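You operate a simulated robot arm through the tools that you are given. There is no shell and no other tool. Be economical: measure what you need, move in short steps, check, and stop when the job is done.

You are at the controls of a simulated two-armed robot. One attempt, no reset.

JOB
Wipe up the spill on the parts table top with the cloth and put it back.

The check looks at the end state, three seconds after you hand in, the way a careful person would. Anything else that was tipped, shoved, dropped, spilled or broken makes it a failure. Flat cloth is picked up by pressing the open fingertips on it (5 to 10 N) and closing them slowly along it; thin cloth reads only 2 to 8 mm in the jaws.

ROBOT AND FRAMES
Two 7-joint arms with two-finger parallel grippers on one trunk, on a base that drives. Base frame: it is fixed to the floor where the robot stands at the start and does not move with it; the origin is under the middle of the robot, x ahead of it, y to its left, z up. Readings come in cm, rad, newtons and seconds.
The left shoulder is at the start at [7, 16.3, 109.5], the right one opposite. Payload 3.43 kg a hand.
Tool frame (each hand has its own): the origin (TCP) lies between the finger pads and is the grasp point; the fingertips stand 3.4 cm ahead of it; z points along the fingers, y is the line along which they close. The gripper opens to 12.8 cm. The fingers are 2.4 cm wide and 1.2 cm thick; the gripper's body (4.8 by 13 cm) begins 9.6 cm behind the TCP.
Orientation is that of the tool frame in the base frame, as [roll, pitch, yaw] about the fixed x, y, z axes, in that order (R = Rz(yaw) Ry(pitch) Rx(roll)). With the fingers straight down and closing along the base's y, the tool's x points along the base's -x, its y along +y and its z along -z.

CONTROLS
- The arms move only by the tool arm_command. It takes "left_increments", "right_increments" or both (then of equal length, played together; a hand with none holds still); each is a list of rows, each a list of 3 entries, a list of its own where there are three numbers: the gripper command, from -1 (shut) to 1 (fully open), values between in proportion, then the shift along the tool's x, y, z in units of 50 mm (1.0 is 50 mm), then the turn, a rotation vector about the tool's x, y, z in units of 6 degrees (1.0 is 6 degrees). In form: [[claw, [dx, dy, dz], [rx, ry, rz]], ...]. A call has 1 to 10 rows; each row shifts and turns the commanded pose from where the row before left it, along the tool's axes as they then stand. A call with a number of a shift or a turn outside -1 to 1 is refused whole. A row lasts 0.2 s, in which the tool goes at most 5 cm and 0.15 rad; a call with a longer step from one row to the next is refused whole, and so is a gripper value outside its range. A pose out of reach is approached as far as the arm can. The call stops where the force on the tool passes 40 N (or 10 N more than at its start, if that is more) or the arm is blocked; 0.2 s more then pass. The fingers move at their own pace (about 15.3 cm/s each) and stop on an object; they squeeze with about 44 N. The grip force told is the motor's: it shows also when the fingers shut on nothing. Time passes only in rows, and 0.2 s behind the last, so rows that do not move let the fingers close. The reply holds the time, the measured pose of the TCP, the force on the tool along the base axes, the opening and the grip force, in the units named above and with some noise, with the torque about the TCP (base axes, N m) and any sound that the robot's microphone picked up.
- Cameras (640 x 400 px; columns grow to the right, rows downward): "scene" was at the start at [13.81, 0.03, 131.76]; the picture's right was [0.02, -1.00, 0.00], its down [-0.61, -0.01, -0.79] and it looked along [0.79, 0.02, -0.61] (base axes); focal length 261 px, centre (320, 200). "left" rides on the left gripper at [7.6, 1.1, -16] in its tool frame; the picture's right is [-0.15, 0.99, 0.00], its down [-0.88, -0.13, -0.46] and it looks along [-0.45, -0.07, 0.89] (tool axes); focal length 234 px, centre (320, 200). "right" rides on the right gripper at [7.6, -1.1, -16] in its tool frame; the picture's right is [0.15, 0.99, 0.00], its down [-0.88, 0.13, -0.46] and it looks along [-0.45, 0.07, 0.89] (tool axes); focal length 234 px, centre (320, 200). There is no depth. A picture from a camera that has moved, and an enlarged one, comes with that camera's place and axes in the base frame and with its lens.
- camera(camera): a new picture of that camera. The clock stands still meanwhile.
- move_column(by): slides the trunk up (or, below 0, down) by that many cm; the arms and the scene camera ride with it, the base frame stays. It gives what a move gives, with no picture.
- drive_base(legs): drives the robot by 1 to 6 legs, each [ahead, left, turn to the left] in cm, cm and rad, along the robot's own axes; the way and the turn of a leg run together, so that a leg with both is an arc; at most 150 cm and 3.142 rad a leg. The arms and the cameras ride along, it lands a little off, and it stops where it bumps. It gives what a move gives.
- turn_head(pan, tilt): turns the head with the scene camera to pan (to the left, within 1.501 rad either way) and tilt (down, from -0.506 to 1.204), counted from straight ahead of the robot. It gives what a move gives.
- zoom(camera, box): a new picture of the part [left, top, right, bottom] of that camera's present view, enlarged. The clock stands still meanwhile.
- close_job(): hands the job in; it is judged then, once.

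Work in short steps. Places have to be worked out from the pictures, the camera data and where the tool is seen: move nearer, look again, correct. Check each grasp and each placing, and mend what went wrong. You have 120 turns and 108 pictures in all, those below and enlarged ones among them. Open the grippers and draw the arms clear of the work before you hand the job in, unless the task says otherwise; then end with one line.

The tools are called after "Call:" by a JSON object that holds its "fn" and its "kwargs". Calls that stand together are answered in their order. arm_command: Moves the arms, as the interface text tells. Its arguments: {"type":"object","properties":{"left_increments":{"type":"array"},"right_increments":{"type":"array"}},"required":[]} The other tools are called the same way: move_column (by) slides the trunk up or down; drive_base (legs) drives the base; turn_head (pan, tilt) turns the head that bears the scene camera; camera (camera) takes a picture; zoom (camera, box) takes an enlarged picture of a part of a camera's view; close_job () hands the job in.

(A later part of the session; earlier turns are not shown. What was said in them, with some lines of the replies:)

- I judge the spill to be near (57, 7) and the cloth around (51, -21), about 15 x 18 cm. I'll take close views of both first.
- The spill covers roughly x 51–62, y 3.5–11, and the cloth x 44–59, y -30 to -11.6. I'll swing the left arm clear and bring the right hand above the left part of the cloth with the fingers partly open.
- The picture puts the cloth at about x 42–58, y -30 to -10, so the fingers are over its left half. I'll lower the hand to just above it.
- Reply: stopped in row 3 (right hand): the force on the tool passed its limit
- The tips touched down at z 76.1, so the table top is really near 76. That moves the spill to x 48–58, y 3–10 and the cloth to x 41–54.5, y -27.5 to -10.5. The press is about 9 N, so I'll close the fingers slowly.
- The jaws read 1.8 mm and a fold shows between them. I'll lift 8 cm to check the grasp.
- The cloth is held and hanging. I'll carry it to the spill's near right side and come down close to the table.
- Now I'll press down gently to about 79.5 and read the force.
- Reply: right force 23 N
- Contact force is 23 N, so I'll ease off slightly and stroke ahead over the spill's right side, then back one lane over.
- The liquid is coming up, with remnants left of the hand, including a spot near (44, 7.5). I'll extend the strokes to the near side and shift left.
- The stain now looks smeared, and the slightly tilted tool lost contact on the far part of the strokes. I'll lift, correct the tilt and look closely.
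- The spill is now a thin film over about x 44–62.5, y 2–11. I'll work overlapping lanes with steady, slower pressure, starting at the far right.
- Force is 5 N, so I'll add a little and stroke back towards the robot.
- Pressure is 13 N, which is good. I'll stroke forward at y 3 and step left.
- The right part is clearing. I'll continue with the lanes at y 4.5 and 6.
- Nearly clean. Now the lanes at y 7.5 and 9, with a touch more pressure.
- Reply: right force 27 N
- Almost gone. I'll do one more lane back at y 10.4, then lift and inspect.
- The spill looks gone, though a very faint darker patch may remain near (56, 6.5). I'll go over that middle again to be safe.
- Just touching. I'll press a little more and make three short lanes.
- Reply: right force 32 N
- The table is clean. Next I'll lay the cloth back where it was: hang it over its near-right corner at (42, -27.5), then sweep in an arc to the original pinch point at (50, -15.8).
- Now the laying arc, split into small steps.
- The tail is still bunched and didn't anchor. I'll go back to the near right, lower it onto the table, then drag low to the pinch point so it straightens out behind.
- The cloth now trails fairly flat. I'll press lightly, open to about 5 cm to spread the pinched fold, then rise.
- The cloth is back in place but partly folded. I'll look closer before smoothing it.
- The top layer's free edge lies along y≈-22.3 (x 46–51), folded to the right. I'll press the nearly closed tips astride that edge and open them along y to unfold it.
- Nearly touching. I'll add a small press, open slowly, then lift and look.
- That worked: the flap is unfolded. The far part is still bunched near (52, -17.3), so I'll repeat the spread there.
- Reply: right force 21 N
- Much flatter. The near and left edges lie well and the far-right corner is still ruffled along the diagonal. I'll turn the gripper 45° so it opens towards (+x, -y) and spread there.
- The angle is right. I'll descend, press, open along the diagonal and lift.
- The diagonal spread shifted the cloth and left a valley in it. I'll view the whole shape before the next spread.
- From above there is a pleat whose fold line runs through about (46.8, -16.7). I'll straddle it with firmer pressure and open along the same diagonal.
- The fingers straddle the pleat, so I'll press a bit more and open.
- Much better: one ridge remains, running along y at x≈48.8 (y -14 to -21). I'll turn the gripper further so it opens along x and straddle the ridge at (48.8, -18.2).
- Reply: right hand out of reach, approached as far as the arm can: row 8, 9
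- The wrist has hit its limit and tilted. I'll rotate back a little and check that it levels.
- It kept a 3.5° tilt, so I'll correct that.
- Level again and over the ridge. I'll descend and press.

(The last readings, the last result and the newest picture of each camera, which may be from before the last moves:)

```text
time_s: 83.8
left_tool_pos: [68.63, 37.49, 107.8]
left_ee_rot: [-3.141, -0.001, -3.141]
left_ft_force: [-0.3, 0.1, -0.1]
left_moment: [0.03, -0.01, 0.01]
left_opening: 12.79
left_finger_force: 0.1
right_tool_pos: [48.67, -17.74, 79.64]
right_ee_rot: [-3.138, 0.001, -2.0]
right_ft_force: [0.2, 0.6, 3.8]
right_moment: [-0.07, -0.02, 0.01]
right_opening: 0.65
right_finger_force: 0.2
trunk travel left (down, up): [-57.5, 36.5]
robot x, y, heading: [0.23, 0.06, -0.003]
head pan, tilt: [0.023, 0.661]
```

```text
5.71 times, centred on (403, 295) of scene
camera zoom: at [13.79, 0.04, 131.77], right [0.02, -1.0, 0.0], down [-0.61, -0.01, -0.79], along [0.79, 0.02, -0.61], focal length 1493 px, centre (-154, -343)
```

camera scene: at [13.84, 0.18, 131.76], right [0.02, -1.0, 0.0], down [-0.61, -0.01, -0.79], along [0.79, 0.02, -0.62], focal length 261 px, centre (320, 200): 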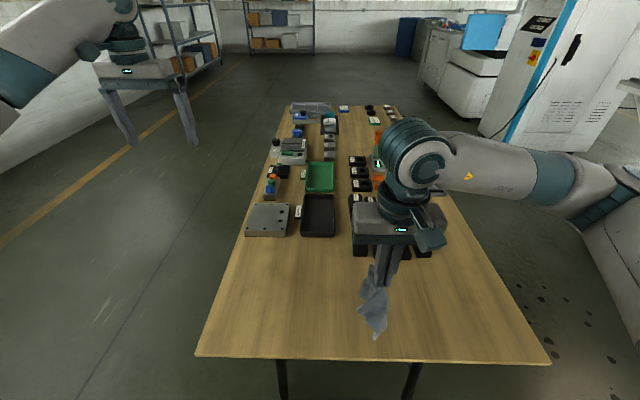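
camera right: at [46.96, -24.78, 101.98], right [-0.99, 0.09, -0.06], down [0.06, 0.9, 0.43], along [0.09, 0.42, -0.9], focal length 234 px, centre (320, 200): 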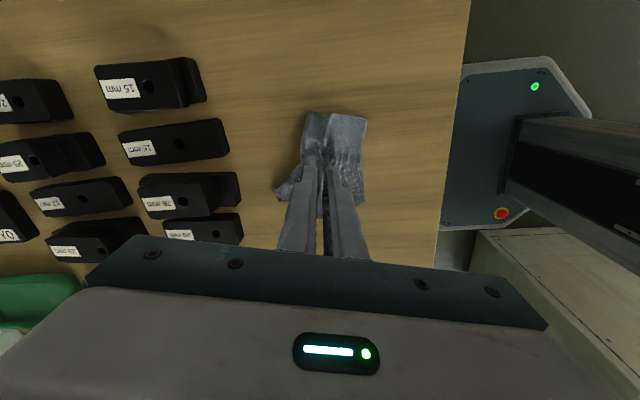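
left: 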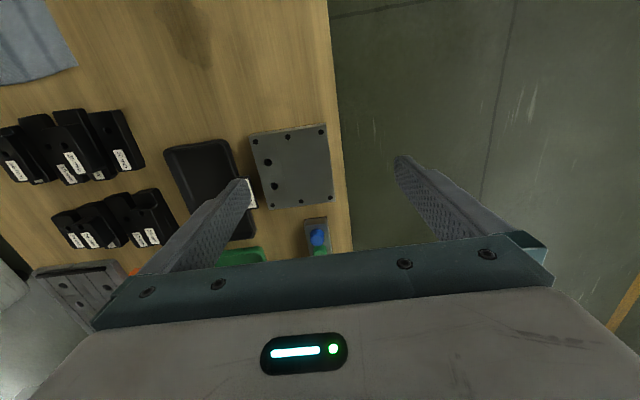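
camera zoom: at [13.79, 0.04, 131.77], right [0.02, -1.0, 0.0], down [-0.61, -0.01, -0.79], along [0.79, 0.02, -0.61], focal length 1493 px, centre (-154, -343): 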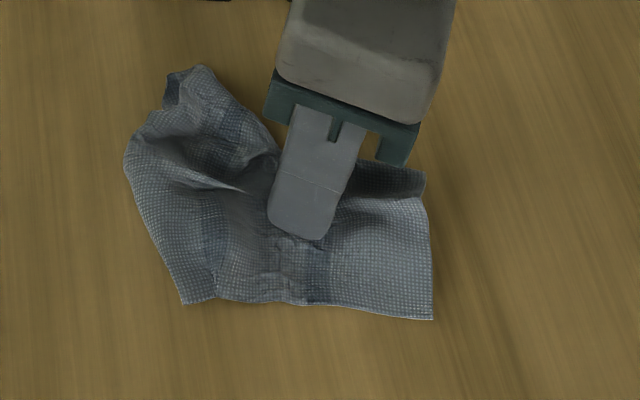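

Good contact at 4 N. I'll open slowly, then lift away.

Call:
{"fn": "arm_command", "kwargs": {"right_increments": [[-0.85, [0, 0, 0.02], [0, 0, 0]], [-0.75, [0, 0, 0], [0, 0, 0]], [-0.65, [0, 0, 0], [0, 0, 0]], [-0.5, [0, 0, 0], [0, 0, 0]], [-0.35, [0, 0, 0], [0, 0, 0]], [-0.2, [0, 0, 0], [0, 0, 0]], [-0.05, [0, 0, 0], [0, 0, 0]], [0.1, [0, 0, 0], [0, 0, 0]]]}}

Call:
{"fn": "arm_command", "kwargs": {"right_increments": [[0.1, [0, 0, -0.2], [0, 0, 0]], [0.1, [0, 0, -0.6], [0, 0, 0]], [0.1, [-0.6, 0, -0.6], [0, 0, 0]], [0.1, [-0.6, 0, -0.6], [0, 0, 0]], [0.1, [-0.6, 0, -0.6], [0, 0, 0]], [0.1, [-0.6, 0, 0], [0, 0, 0]]]}}

Call:
{"fn": "zoom", "kwargs": {"camera": "scene", "box": [355, 260, 451, 330]}}

Call:
{"fn": "camera", "kwargs": {"camera": "right"}}

```text
time_s: 85.6
left_tool_pos: [68.42, 37.43, 107.87]
left_ee_rot: [3.141, 0.002, -3.141]
left_ft_force: [0.2, 1.0, -0.3]
left_moment: [-0.01, -0.06, 0.01]
left_opening: 12.8
left_finger_force: 0.0
right_tool_pos: [48.57, -17.72, 79.55]
right_ee_rot: [-3.138, 0.001, -2.003]
right_ft_force: [-3.1, 1.6, 8.4]
right_moment: [-0.05, -0.22, 0.02]
right_opening: 6.84
right_finger_force: 0.0
trunk travel left (down, up): [-57.5, 36.5]
robot x, y, heading: [-0.02, 0.23, 0.001]
head pan, tilt: [0.023, 0.661]
```

```text
time_s: 87.0
left_tool_pos: [68.64, 37.54, 107.66]
left_ee_rot: [3.141, -0.001, -3.141]
left_ft_force: [-0.1, -0.2, -0.1]
left_moment: [-0.01, 0.0, 0.01]
left_opening: 12.82
left_finger_force: 0.1
right_tool_pos: [53.83, -6.99, 92.53]
right_ee_rot: [-3.14, 0.0, -2.0]
right_ft_force: [0.5, 0.2, -0.5]
right_moment: [-0.01, 0.02, 0.03]
right_opening: 7.04
right_finger_force: 0.0
trunk travel left (down, up): [-57.5, 36.5]
robot x, y, heading: [-0.15, -0.44, 0.0]
head pan, tilt: [0.023, 0.661]
```

```text
5.71 times, centred on (403, 295) of scene
camera zoom: at [13.89, 0.14, 131.75], right [0.02, -1.0, 0.0], down [-0.62, -0.01, -0.79], along [0.79, 0.02, -0.62], focal length 1493 px, centre (-154, -343)
```

zoom: 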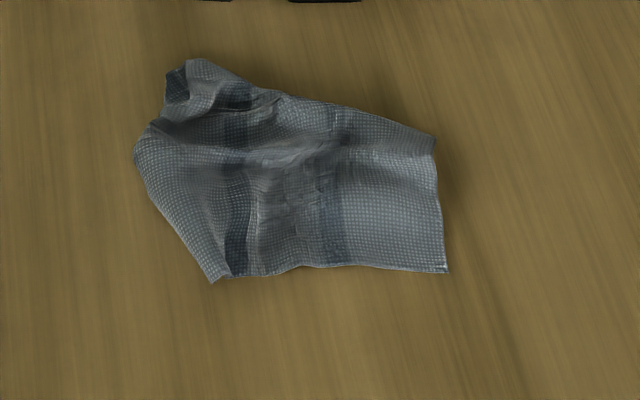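

```text
51 pictures are left
camera right: at [51.5, -14.31, 108.58], right [-0.96, 0.28, 0.0], down [0.25, 0.86, 0.45], along [0.13, 0.44, -0.89], focal length 234 px, centre (320, 200)
```

right: 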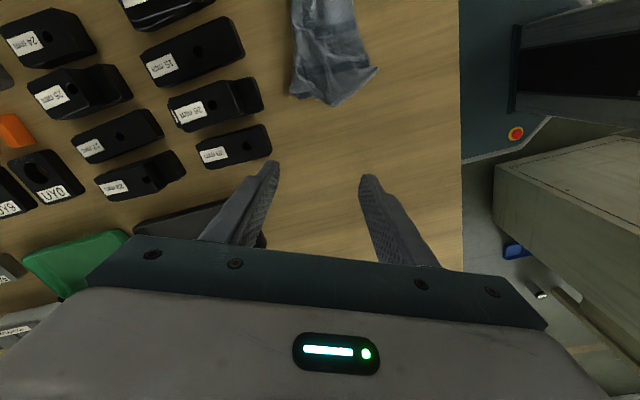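

It is a clean rectangle on the right, but only two of the three stripes show near the front edge, so the left part looks tucked under. I'll inspect that side closely.

Call:
{"fn": "zoom", "kwargs": {"camera": "right", "box": [270, 0, 400, 120]}}

Call:
{"fn": "zoom", "kwargs": {"camera": "scene", "box": [370, 265, 410, 305]}}

```text
3.33 times, centred on (335, 60) of right
camera zoom: at [51.5, -14.31, 108.58], right [-0.96, 0.28, 0.0], down [0.25, 0.86, 0.45], along [0.13, 0.44, -0.89], focal length 781 px, centre (270, 667)
```

zoom: 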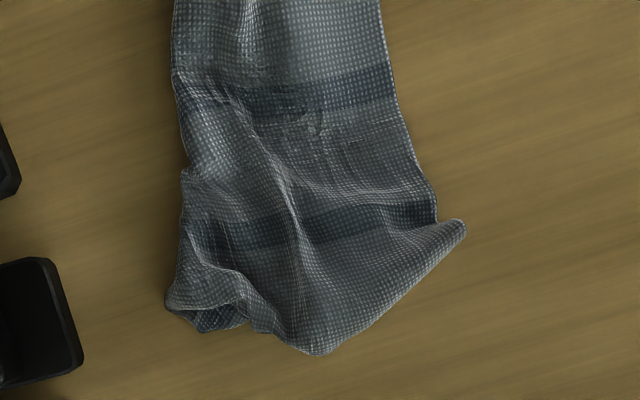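

```text
10.00 times, centred on (390, 285) of scene
camera zoom: at [13.89, 0.14, 131.75], right [0.02, -1.0, 0.0], down [-0.62, -0.01, -0.79], along [0.79, 0.02, -0.62], focal length 2613 px, centre (-380, -650)
```

zoom: 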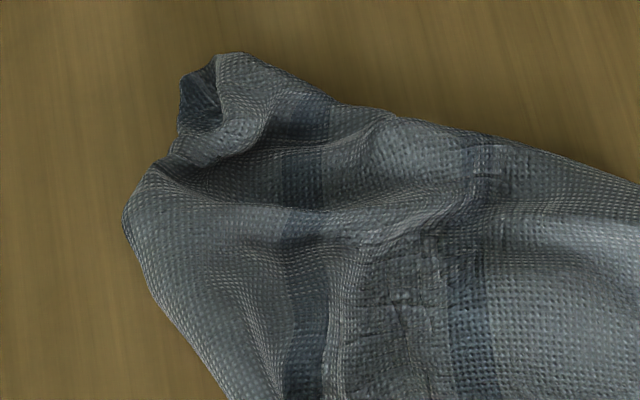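

The cloth lies flat where it was, centred about (50, -18.5) against the original (48, -19). Only its left margin is tucked under, and reworking it could spoil the placement. I'll withdraw the right arm up and to the side and do a final check.

Call:
{"fn": "arm_command", "kwargs": {"right_increments": [[0.3, [0, 0, -0.9], [0, 0, 0]], [0.5, [0, 0, -0.9], [0, 0, 0]], [0.7, [0.68, -0.66, -0.1], [0, 0, 0]], [1, [0.68, -0.66, -0.1], [0, 0, 0]], [1, [0.68, -0.66, -0.1], [0, 0, 0]], [1, [0.68, -0.66, 0], [0, 0, 0]], [1, [0.68, -0.66, 0], [0, 0, 0]], [1, [0, 0, 0], [0, 0, 0]]]}}

Call:
{"fn": "camera", "kwargs": {"camera": "scene"}}

Call:
{"fn": "zoom", "kwargs": {"camera": "scene", "box": [240, 230, 480, 380]}}

```text
time_s: 88.8
left_tool_pos: [68.72, 37.45, 107.83]
left_ee_rot: [-3.141, -0.002, 3.141]
left_ft_force: [0.6, -1.0, -0.8]
left_moment: [-0.01, 0.02, -0.02]
left_opening: 12.78
left_finger_force: 0.1
right_tool_pos: [52.78, -22.74, 102.45]
right_ee_rot: [-3.139, 0.0, -2.006]
right_ft_force: [0.5, -0.5, -0.6]
right_moment: [0.0, 0.02, 0.03]
right_opening: 12.78
right_finger_force: 0.0
right hand out of reach, approached as far as the arm can: row 5, 6, 7
trunk travel left (down, up): [-57.5, 36.5]
robot x, y, heading: [0.21, -0.28, 0.005]
head pan, tilt: [0.023, 0.661]
```

```text
48 pictures are left
camera scene: at [13.86, 0.09, 131.75], right [0.02, -1.0, 0.0], down [-0.62, -0.01, -0.79], along [0.79, 0.02, -0.62], focal length 261 px, centre (320, 200)
```

scene: 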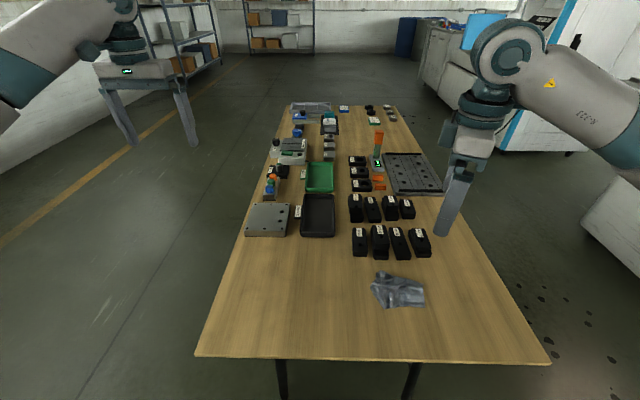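

```text
2.67 times, centred on (360, 305) of scene
camera zoom: at [13.86, 0.09, 131.75], right [0.02, -1.0, 0.0], down [-0.62, -0.01, -0.79], along [0.79, 0.02, -0.62], focal length 697 px, centre (213, -80)
```

zoom: 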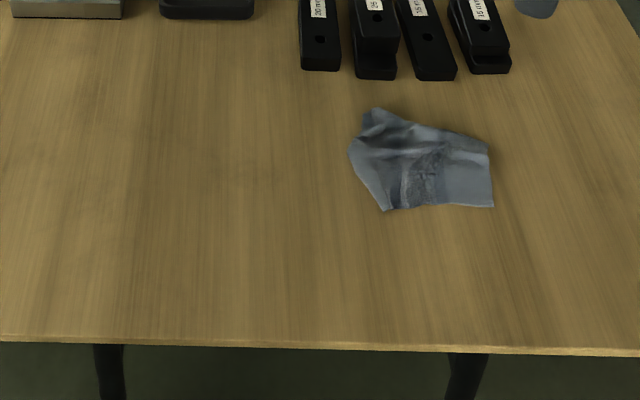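

The table is clean and the other parts are unmoved, but the cloth covers well under half its original area because flaps are tucked beneath. There is plenty of budget, so I'll re-lay it once by its near-right corner, starting by turning the gripper straight again.

Call:
{"fn": "arm_command", "kwargs": {"right_increments": [[0, [0, 0, 0], [0, 0, 1]], [0, [0, 0, 0], [0, 0, 1]], [0, [0, 0, 0], [0, 0, 1]], [0, [0, 0, 0], [0, 0, 1]], [0, [0, 0, 0], [0, 0, 1]], [0, [0, 0, 0], [0, 0, 1]], [0, [0, 0, 0], [0, 0, 1]], [-0.6, [0, 0, 0], [0, 0, 1]], [-0.6, [0, 0, 0], [0, 0, 1]], [-0.6, [0, 0, 0], [0, 0, 0.84]]]}}

```text
time_s: 91.0
left_tool_pos: [68.55, 37.33, 107.79]
left_ee_rot: [-3.141, -0.002, -3.14]
left_ft_force: [0.6, 0.1, -0.2]
left_moment: [0.02, 0.0, 0.0]
left_opening: 12.8
left_finger_force: 0.0
right_tool_pos: [52.71, -22.96, 102.58]
right_ee_rot: [3.141, 0.003, -3.034]
right_ft_force: [0.9, -0.3, -0.2]
right_moment: [0.0, -0.02, -0.01]
right_opening: 2.56
right_finger_force: 0.1
trunk travel left (down, up): [-57.5, 36.5]
robot x, y, heading: [0.12, 0.07, -0.003]
head pan, tilt: [0.023, 0.661]
```

Finishing the turn and going down above the corner at (47.5, -20.8).

Call:
{"fn": "arm_command", "kwargs": {"right_increments": [[-0.6, [0, 0, 0], [0, 0, 1]], [-0.6, [0.5, 0.21, 0.6], [0, 0, 0]], [-0.6, [0.54, 0.22, 0.6], [0, 0, 0]], [-0.6, [0, 0, 0.9], [0, 0, 0]], [-0.6, [0, 0, 0.9], [0, 0, 0]], [-0.6, [0, 0, 0.9], [0, 0, 0]], [-0.6, [0, 0, 0.5], [0, 0, 0]], [-0.6, [0, 0, 0.1], [0, 0, 0]], [-0.6, [0, 0, 0.05], [0, 0, 0]], [-0.6, [0, 0, 0], [0, 0, 0]]]}}

Call:
{"fn": "zoom", "kwargs": {"camera": "scene", "box": [355, 260, 451, 330]}}

```text
time_s: 93.2
left_tool_pos: [68.69, 37.48, 107.77]
left_ee_rot: [-3.142, -0.002, 3.14]
left_ft_force: [-0.4, 0.1, 0.1]
left_moment: [-0.01, -0.01, -0.01]
left_opening: 12.82
left_finger_force: 0.1
right_tool_pos: [47.66, -20.69, 79.76]
right_ee_rot: [3.141, 0.003, -3.136]
right_ft_force: [0.2, 0.3, -0.4]
right_moment: [0.02, 0.02, -0.01]
right_opening: 2.56
right_finger_force: 0.0
trunk travel left (down, up): [-57.5, 36.5]
robot x, y, heading: [-0.19, 0.27, -0.001]
head pan, tilt: [0.023, 0.661]
```

```text
5.71 times, centred on (403, 295) of scene
camera zoom: at [13.81, 0.04, 131.76], right [0.02, -1.0, 0.0], down [-0.61, -0.01, -0.79], along [0.79, 0.02, -0.61], focal length 1493 px, centre (-154, -343)
```

zoom: 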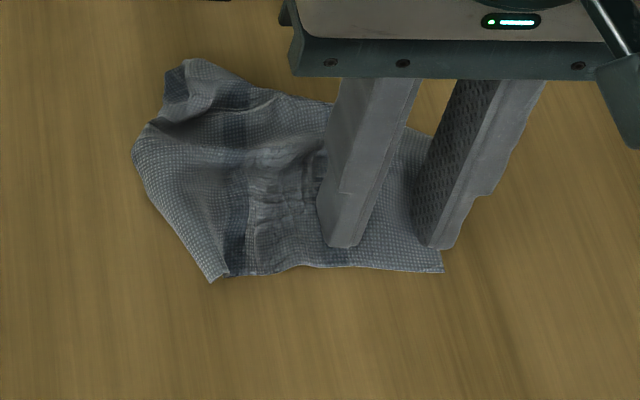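

The right finger is close to the cloth's edge. I'll shift left 0.7 cm, press, close slowly, then lift high.

Call:
{"fn": "arm_command", "kwargs": {"right_increments": [[-0.6, [0, 0.14, 0], [0, 0, 0]], [-0.6, [0, 0, 0.05], [0, 0, 0]], [-0.6, [0, 0, 0.02], [0, 0, 0]], [-0.65, [0, 0, 0], [0, 0, 0]], [-0.75, [0, 0, 0], [0, 0, 0]], [-0.85, [0, 0, 0], [0, 0, 0]], [-0.95, [0, 0, 0], [0, 0, 0]], [-1, [0, 0, 0], [0, 0, 0]], [-1, [0, 0, 0], [0, 0, 0]]]}}

Call:
{"fn": "arm_command", "kwargs": {"right_increments": [[-1, [0, 0, -0.4], [0, 0, 0]], [-1, [0, 0, -0.7], [0, 0, 0]], [-1, [0, 0, -0.8], [0, 0, 0]], [-1, [0, 0, -0.8], [0, 0, 0]], [-1, [0, 0, -0.8], [0, 0, 0]], [-1, [0, 0, -0.8], [0, 0, 0]], [-1, [0, 0, 0], [0, 0, 0]], [-1, [0, 0, 0], [0, 0, 0]]]}}

Call:
{"fn": "zoom", "kwargs": {"camera": "scene", "box": [330, 200, 490, 320]}}

Call:
{"fn": "camera", "kwargs": {"camera": "right"}}

```text
time_s: 95.2
left_tool_pos: [68.48, 37.52, 107.96]
left_ee_rot: [3.14, 0.0, 3.142]
left_ft_force: [0.6, -0.4, 0.6]
left_moment: [-0.02, 0.05, 0.0]
left_opening: 12.81
left_finger_force: 0.0
right_tool_pos: [47.53, -20.0, 79.55]
right_ee_rot: [-3.141, 0.006, -3.137]
right_ft_force: [1.3, 1.7, 23.7]
right_moment: [0.07, -0.02, -0.01]
right_opening: 0.21
right_finger_force: 37.0
trunk travel left (down, up): [-57.5, 36.5]
robot x, y, heading: [0.12, 0.2, 0.0]
head pan, tilt: [0.023, 0.661]
```

```text
time_s: 97.0
left_tool_pos: [68.57, 37.32, 107.85]
left_ee_rot: [3.14, 0.0, -3.141]
left_ft_force: [0.3, 0.6, 0.6]
left_moment: [0.01, -0.03, 0.0]
left_opening: 12.79
left_finger_force: 0.1
right_tool_pos: [47.56, -20.22, 101.1]
right_ee_rot: [-3.141, 0.001, -3.137]
right_ft_force: [0.6, 0.1, -0.2]
right_moment: [-0.01, 0.01, 0.01]
right_opening: 0.2
right_finger_force: 36.5
trunk travel left (down, up): [-57.5, 36.5]
robot x, y, heading: [0.14, 0.18, 0.0]
head pan, tilt: [0.023, 0.661]
```

```text
3.33 times, centred on (410, 260) of scene
camera zoom: at [13.79, 0.05, 131.77], right [0.02, -1.0, 0.0], down [-0.61, -0.01, -0.79], along [0.79, 0.02, -0.61], focal length 871 px, centre (20, 0)
```

zoom: 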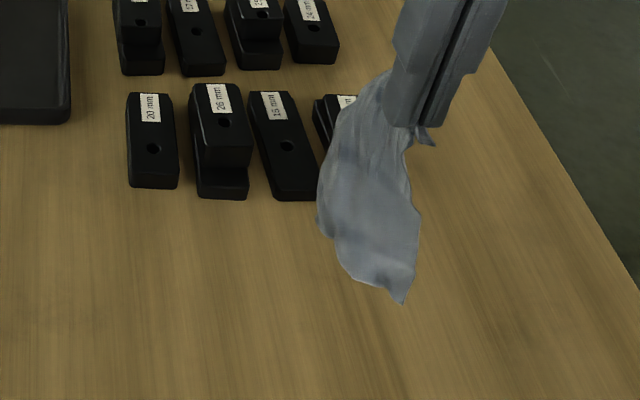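

```text
44 pictures are left
camera right: at [39.73, -21.24, 117.05], right [-0.15, 0.99, 0.0], down [0.88, 0.14, 0.46], along [0.45, 0.07, -0.89], focal length 234 px, centre (320, 200)
```

right: 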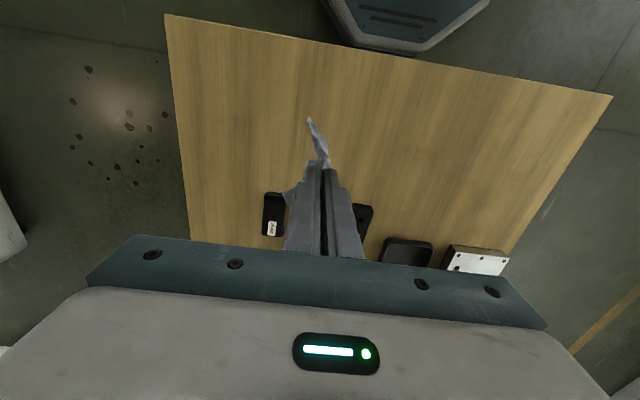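

The cloth hangs open now, about 15 cm long. I'll move it above the far-left corner spot, touch the tail down, then draw it towards the near right while lowering.

Call:
{"fn": "arm_command", "kwargs": {"right_increments": [[-1, [-0.47, 0.58, 0.1], [0, 0, 0]], [-1, [-0.47, 0.58, 0.2], [0, 0, 0]], [-1, [-0.47, 0.58, 0.3], [0, 0, 0]], [-1, [0, 0, 0.4], [0, 0, 0]], [-1, [0, 0, 0], [0, 0, 0]], [-1, [0, 0, 0], [0, 0, 0]], [-1, [0, 0, 0], [0, 0, 0]], [-1, [0, 0, 0.4], [0, 0, 0]], [-1, [0, 0, 0.4], [0, 0, 0]], [-1, [0, 0, 0], [0, 0, 0]]]}}

Call:
{"fn": "zoom", "kwargs": {"camera": "scene", "box": [330, 200, 490, 320]}}

```text
time_s: 99.2
left_tool_pos: [68.71, 37.48, 107.8]
left_ee_rot: [3.141, 0.0, -3.14]
left_ft_force: [0.2, -0.2, -0.5]
left_moment: [0.0, 0.0, 0.0]
left_opening: 12.81
left_finger_force: 0.1
right_tool_pos: [54.52, -11.33, 91.99]
right_ee_rot: [-3.141, 0.003, -3.137]
right_ft_force: [0.5, -0.2, 0.1]
right_moment: [0.01, -0.01, 0.02]
right_opening: 0.19
right_finger_force: 36.5
trunk travel left (down, up): [-57.5, 36.5]
robot x, y, heading: [-0.07, 0.02, 0.002]
head pan, tilt: [0.023, 0.661]
```

```text
3.33 times, centred on (410, 260) of scene
camera zoom: at [13.81, 0.06, 131.76], right [0.02, -1.0, 0.0], down [-0.61, -0.01, -0.79], along [0.79, 0.02, -0.61], focal length 871 px, centre (20, 0)
```

zoom: 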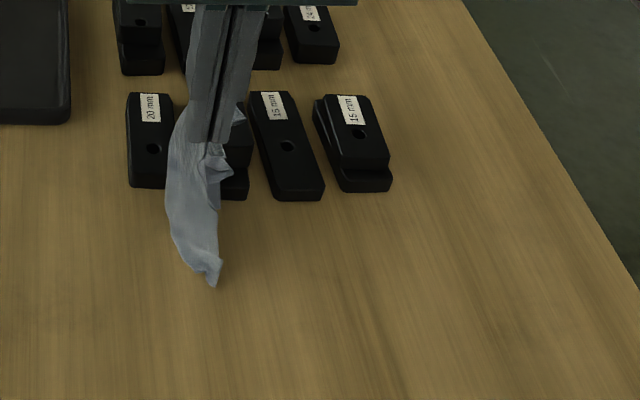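

Touching down now. Next, the laying arc towards the near right.

Call:
{"fn": "arm_command", "kwargs": {"right_increments": [[-1, [0, 0, 0.3], [0, 0, 0]], [-1, [0.353, -0.437, 0.06], [0, 0, 0]], [-1, [0.353, -0.437, 0.12], [0, 0, 0]], [-1, [0.328, -0.406, 0.2], [0, 0, 0]], [-1, [0.302, -0.374, 0.3], [0, 0, 0]], [-1, [0.277, -0.343, 0.3], [0, 0, 0]], [-1, [0.227, -0.281, 0.36], [0, 0, 0]], [-1, [0.176, -0.218, 0.36], [0, 0, 0]], [-1, [0.088, -0.109, 0.25], [0, 0, 0]], [-1, [0, 0, 0], [0, 0, 0]]]}}

Call:
{"fn": "zoom", "kwargs": {"camera": "scene", "box": [350, 240, 480, 335]}}

Call:
{"fn": "zoom", "kwargs": {"camera": "right", "box": [200, 60, 440, 220]}}

```text
time_s: 101.4
left_tool_pos: [68.74, 37.4, 107.82]
left_ee_rot: [-3.141, -0.002, 3.141]
left_ft_force: [-0.1, 0.5, -1.1]
left_moment: [-0.02, -0.02, -0.01]
left_opening: 12.81
left_finger_force: 0.1
right_tool_pos: [44.11, -24.6, 80.74]
right_ee_rot: [-3.141, 0.002, -3.135]
right_ft_force: [-0.5, 0.8, 0.2]
right_moment: [-0.04, -0.02, -0.03]
right_opening: 0.22
right_finger_force: 37.0
trunk travel left (down, up): [-57.5, 36.5]
robot x, y, heading: [-0.13, -0.28, 0.0]
head pan, tilt: [0.023, 0.661]
```

```text
4.21 times, centred on (415, 288) of scene
camera zoom: at [13.82, 0.05, 131.76], right [0.02, -1.0, 0.0], down [-0.61, -0.01, -0.79], along [0.79, 0.02, -0.61], focal length 1100 px, centre (-80, -168)
```

zoom: 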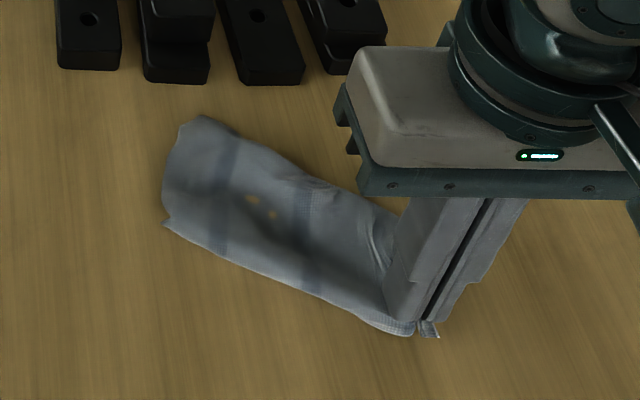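

```text
2.50 times, centred on (320, 140) of right
camera zoom: at [36.34, -25.65, 96.72], right [-0.15, 0.99, 0.0], down [0.88, 0.14, 0.46], along [0.45, 0.07, -0.89], focal length 585 px, centre (320, 350)
```

zoom: 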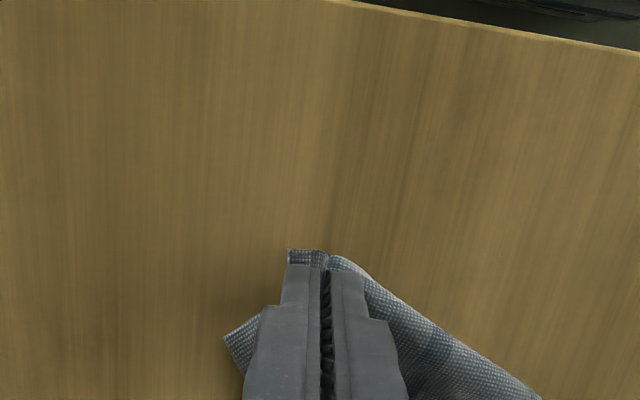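

It lies very flat now. I'll lower to light contact and open to release, then lift.

Call:
{"fn": "arm_command", "kwargs": {"right_increments": [[-1, [0, 0, 0.15], [0, 0, 0]], [-1, [0, 0, 0.06], [0, 0, 0]], [-0.9, [0, 0, 0.02], [0, 0, 0]], [-0.75, [0, 0, 0], [0, 0, 0]], [-0.6, [0, 0, 0], [0, 0, 0]], [-0.45, [0, 0, 0], [0, 0, 0]], [-0.3, [0, 0, 0], [0, 0, 0]], [-0.3, [0, 0, 0], [0, 0, 0]]]}}

Call:
{"fn": "arm_command", "kwargs": {"right_increments": [[-0.3, [0, 0, -0.2], [0, 0, 0]], [-0.3, [0, 0, -0.6], [0, 0, 0]], [-0.3, [0, 0, -0.8], [0, 0, 0]], [-0.3, [0, 0, -0.8], [0, 0, 0]], [-0.3, [-0.5, 0, -0.6], [0, 0, 0]], [-0.3, [-0.8, 0, 0], [0, 0, 0]], [-0.3, [-0.8, 0, 0], [0, 0, 0]]]}}

Call:
{"fn": "zoom", "kwargs": {"camera": "scene", "box": [350, 240, 480, 335]}}

Call:
{"fn": "camera", "kwargs": {"camera": "right"}}

```text
time_s: 103.2
left_tool_pos: [68.53, 37.49, 107.79]
left_ee_rot: [-3.14, 0.002, -3.142]
left_ft_force: [-0.9, -0.1, 0.3]
left_moment: [0.0, -0.02, -0.02]
left_opening: 12.81
left_finger_force: 0.1
right_tool_pos: [44.01, -24.6, 79.59]
right_ee_rot: [-3.141, 0.004, -3.136]
right_ft_force: [-0.3, 2.2, 5.7]
right_moment: [-0.1, -0.07, 0.03]
right_opening: 4.42
right_finger_force: 0.0
trunk travel left (down, up): [-57.5, 36.5]
robot x, y, heading: [-0.33, -0.2, 0.002]
head pan, tilt: [0.023, 0.661]
```

```text
time_s: 104.8
left_tool_pos: [68.72, 37.43, 107.72]
left_ee_rot: [-3.141, 0.0, -3.141]
left_ft_force: [-0.2, 0.4, -0.1]
left_moment: [0.0, 0.05, -0.01]
left_opening: 12.81
left_finger_force: 0.1
right_tool_pos: [54.72, -24.35, 94.38]
right_ee_rot: [-3.14, 0.002, -3.135]
right_ft_force: [-0.1, 0.5, 1.0]
right_moment: [-0.02, 0.03, 0.02]
right_opening: 4.5
right_finger_force: 0.0
trunk travel left (down, up): [-57.5, 36.5]
robot x, y, heading: [0.01, 0.0, -0.003]
head pan, tilt: [0.023, 0.661]
```

```text
4.21 times, centred on (415, 288) of scene
camera zoom: at [13.91, 0.09, 131.75], right [0.02, -1.0, 0.0], down [-0.62, -0.01, -0.79], along [0.79, 0.02, -0.62], focal length 1100 px, centre (-80, -168)
```

zoom: 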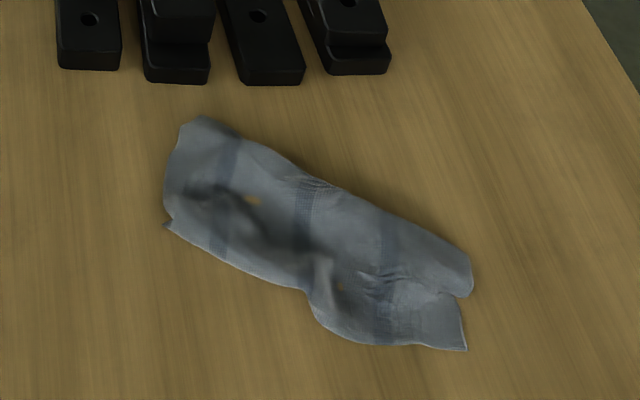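

```text
39 pictures are left
camera right: at [46.99, -25.38, 110.52], right [-0.15, 0.99, 0.0], down [0.88, 0.14, 0.46], along [0.45, 0.07, -0.89], focal length 234 px, centre (320, 200)
```

right: 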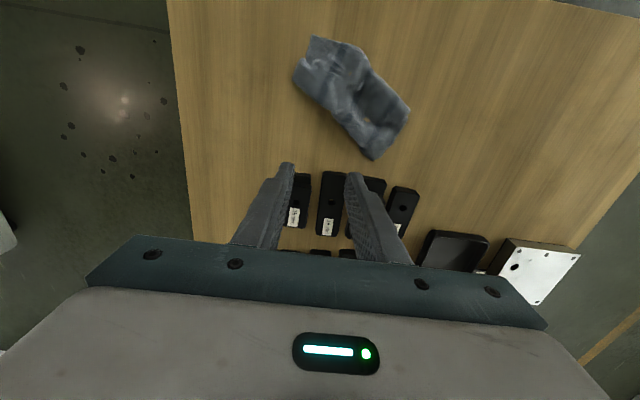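

All three stripes show, at full length, and the cloth is flat and centred near (48.4, -21) against the original (48, -19). That's a good placement, so I'll withdraw the right arm to its start area and take a final look.

Call:
{"fn": "arm_command", "kwargs": {"right_increments": [[0, [0, 0, -0.8], [0, 0, 0]], [0.5, [-0.6, -0.2, -0.3], [0, 0, 0]], [1, [-0.6, -0.3, 0], [0, 0, 0]], [1, [-0.6, -0.4, 0], [0, 0, 0]], [1, [-0.4, -0.2, 0], [0, 0, 0]], [1, [0, 0, 0], [0, 0, 0]]]}}

Call:
{"fn": "camera", "kwargs": {"camera": "scene"}}

Call:
{"fn": "zoom", "kwargs": {"camera": "scene", "box": [240, 230, 480, 380]}}

```text
time_s: 106.2
left_tool_pos: [68.5, 37.51, 107.84]
left_ee_rot: [3.141, 0.001, -3.141]
left_ft_force: [0.3, -0.1, -0.5]
left_moment: [0.01, -0.01, 0.03]
left_opening: 12.81
left_finger_force: 0.0
right_tool_pos: [65.58, -29.71, 99.91]
right_ee_rot: [3.141, 0.003, -3.137]
right_ft_force: [1.0, -0.4, -0.5]
right_moment: [-0.01, -0.04, 0.0]
right_opening: 12.81
right_finger_force: 0.1
trunk travel left (down, up): [-57.5, 36.5]
robot x, y, heading: [0.04, -0.27, 0.005]
head pan, tilt: [0.023, 0.661]
```

```text
38 pictures are left
camera scene: at [13.78, 0.03, 131.77], right [0.02, -1.0, 0.0], down [-0.61, -0.01, -0.79], along [0.79, 0.02, -0.61], focal length 261 px, centre (320, 200)
```

scene: 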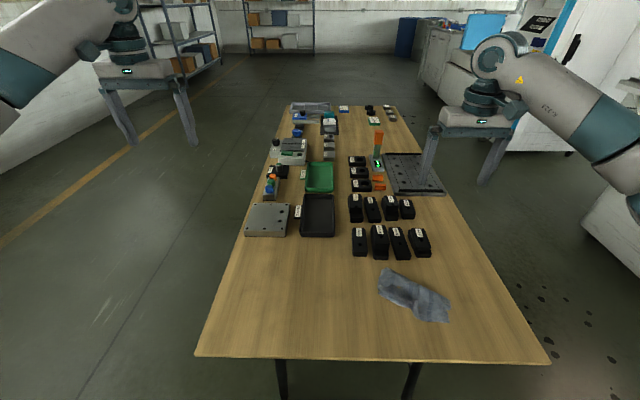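

```text
2.67 times, centred on (360, 305) of scene
camera zoom: at [13.78, 0.03, 131.77], right [0.02, -1.0, 0.0], down [-0.61, -0.01, -0.79], along [0.79, 0.02, -0.61], focal length 697 px, centre (213, -80)
```

zoom: 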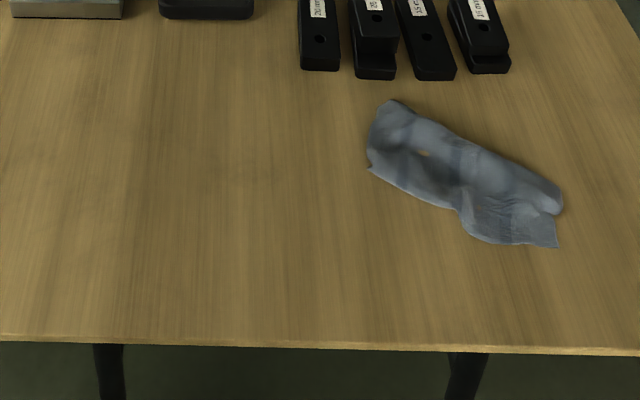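

The spill is gone, the cloth lies within its original spot, nothing else has moved and both arms are clear with grippers open. I'm handing in.

Call:
{"fn": "close_job", "kwargs": {}}

```text
The job is handed in.
```

I wiped up the spill and put the cloth back on its original spot. It lies flat but is still partly folded and turned at an angle, covering about half the area it did at the start. No other parts were moved.
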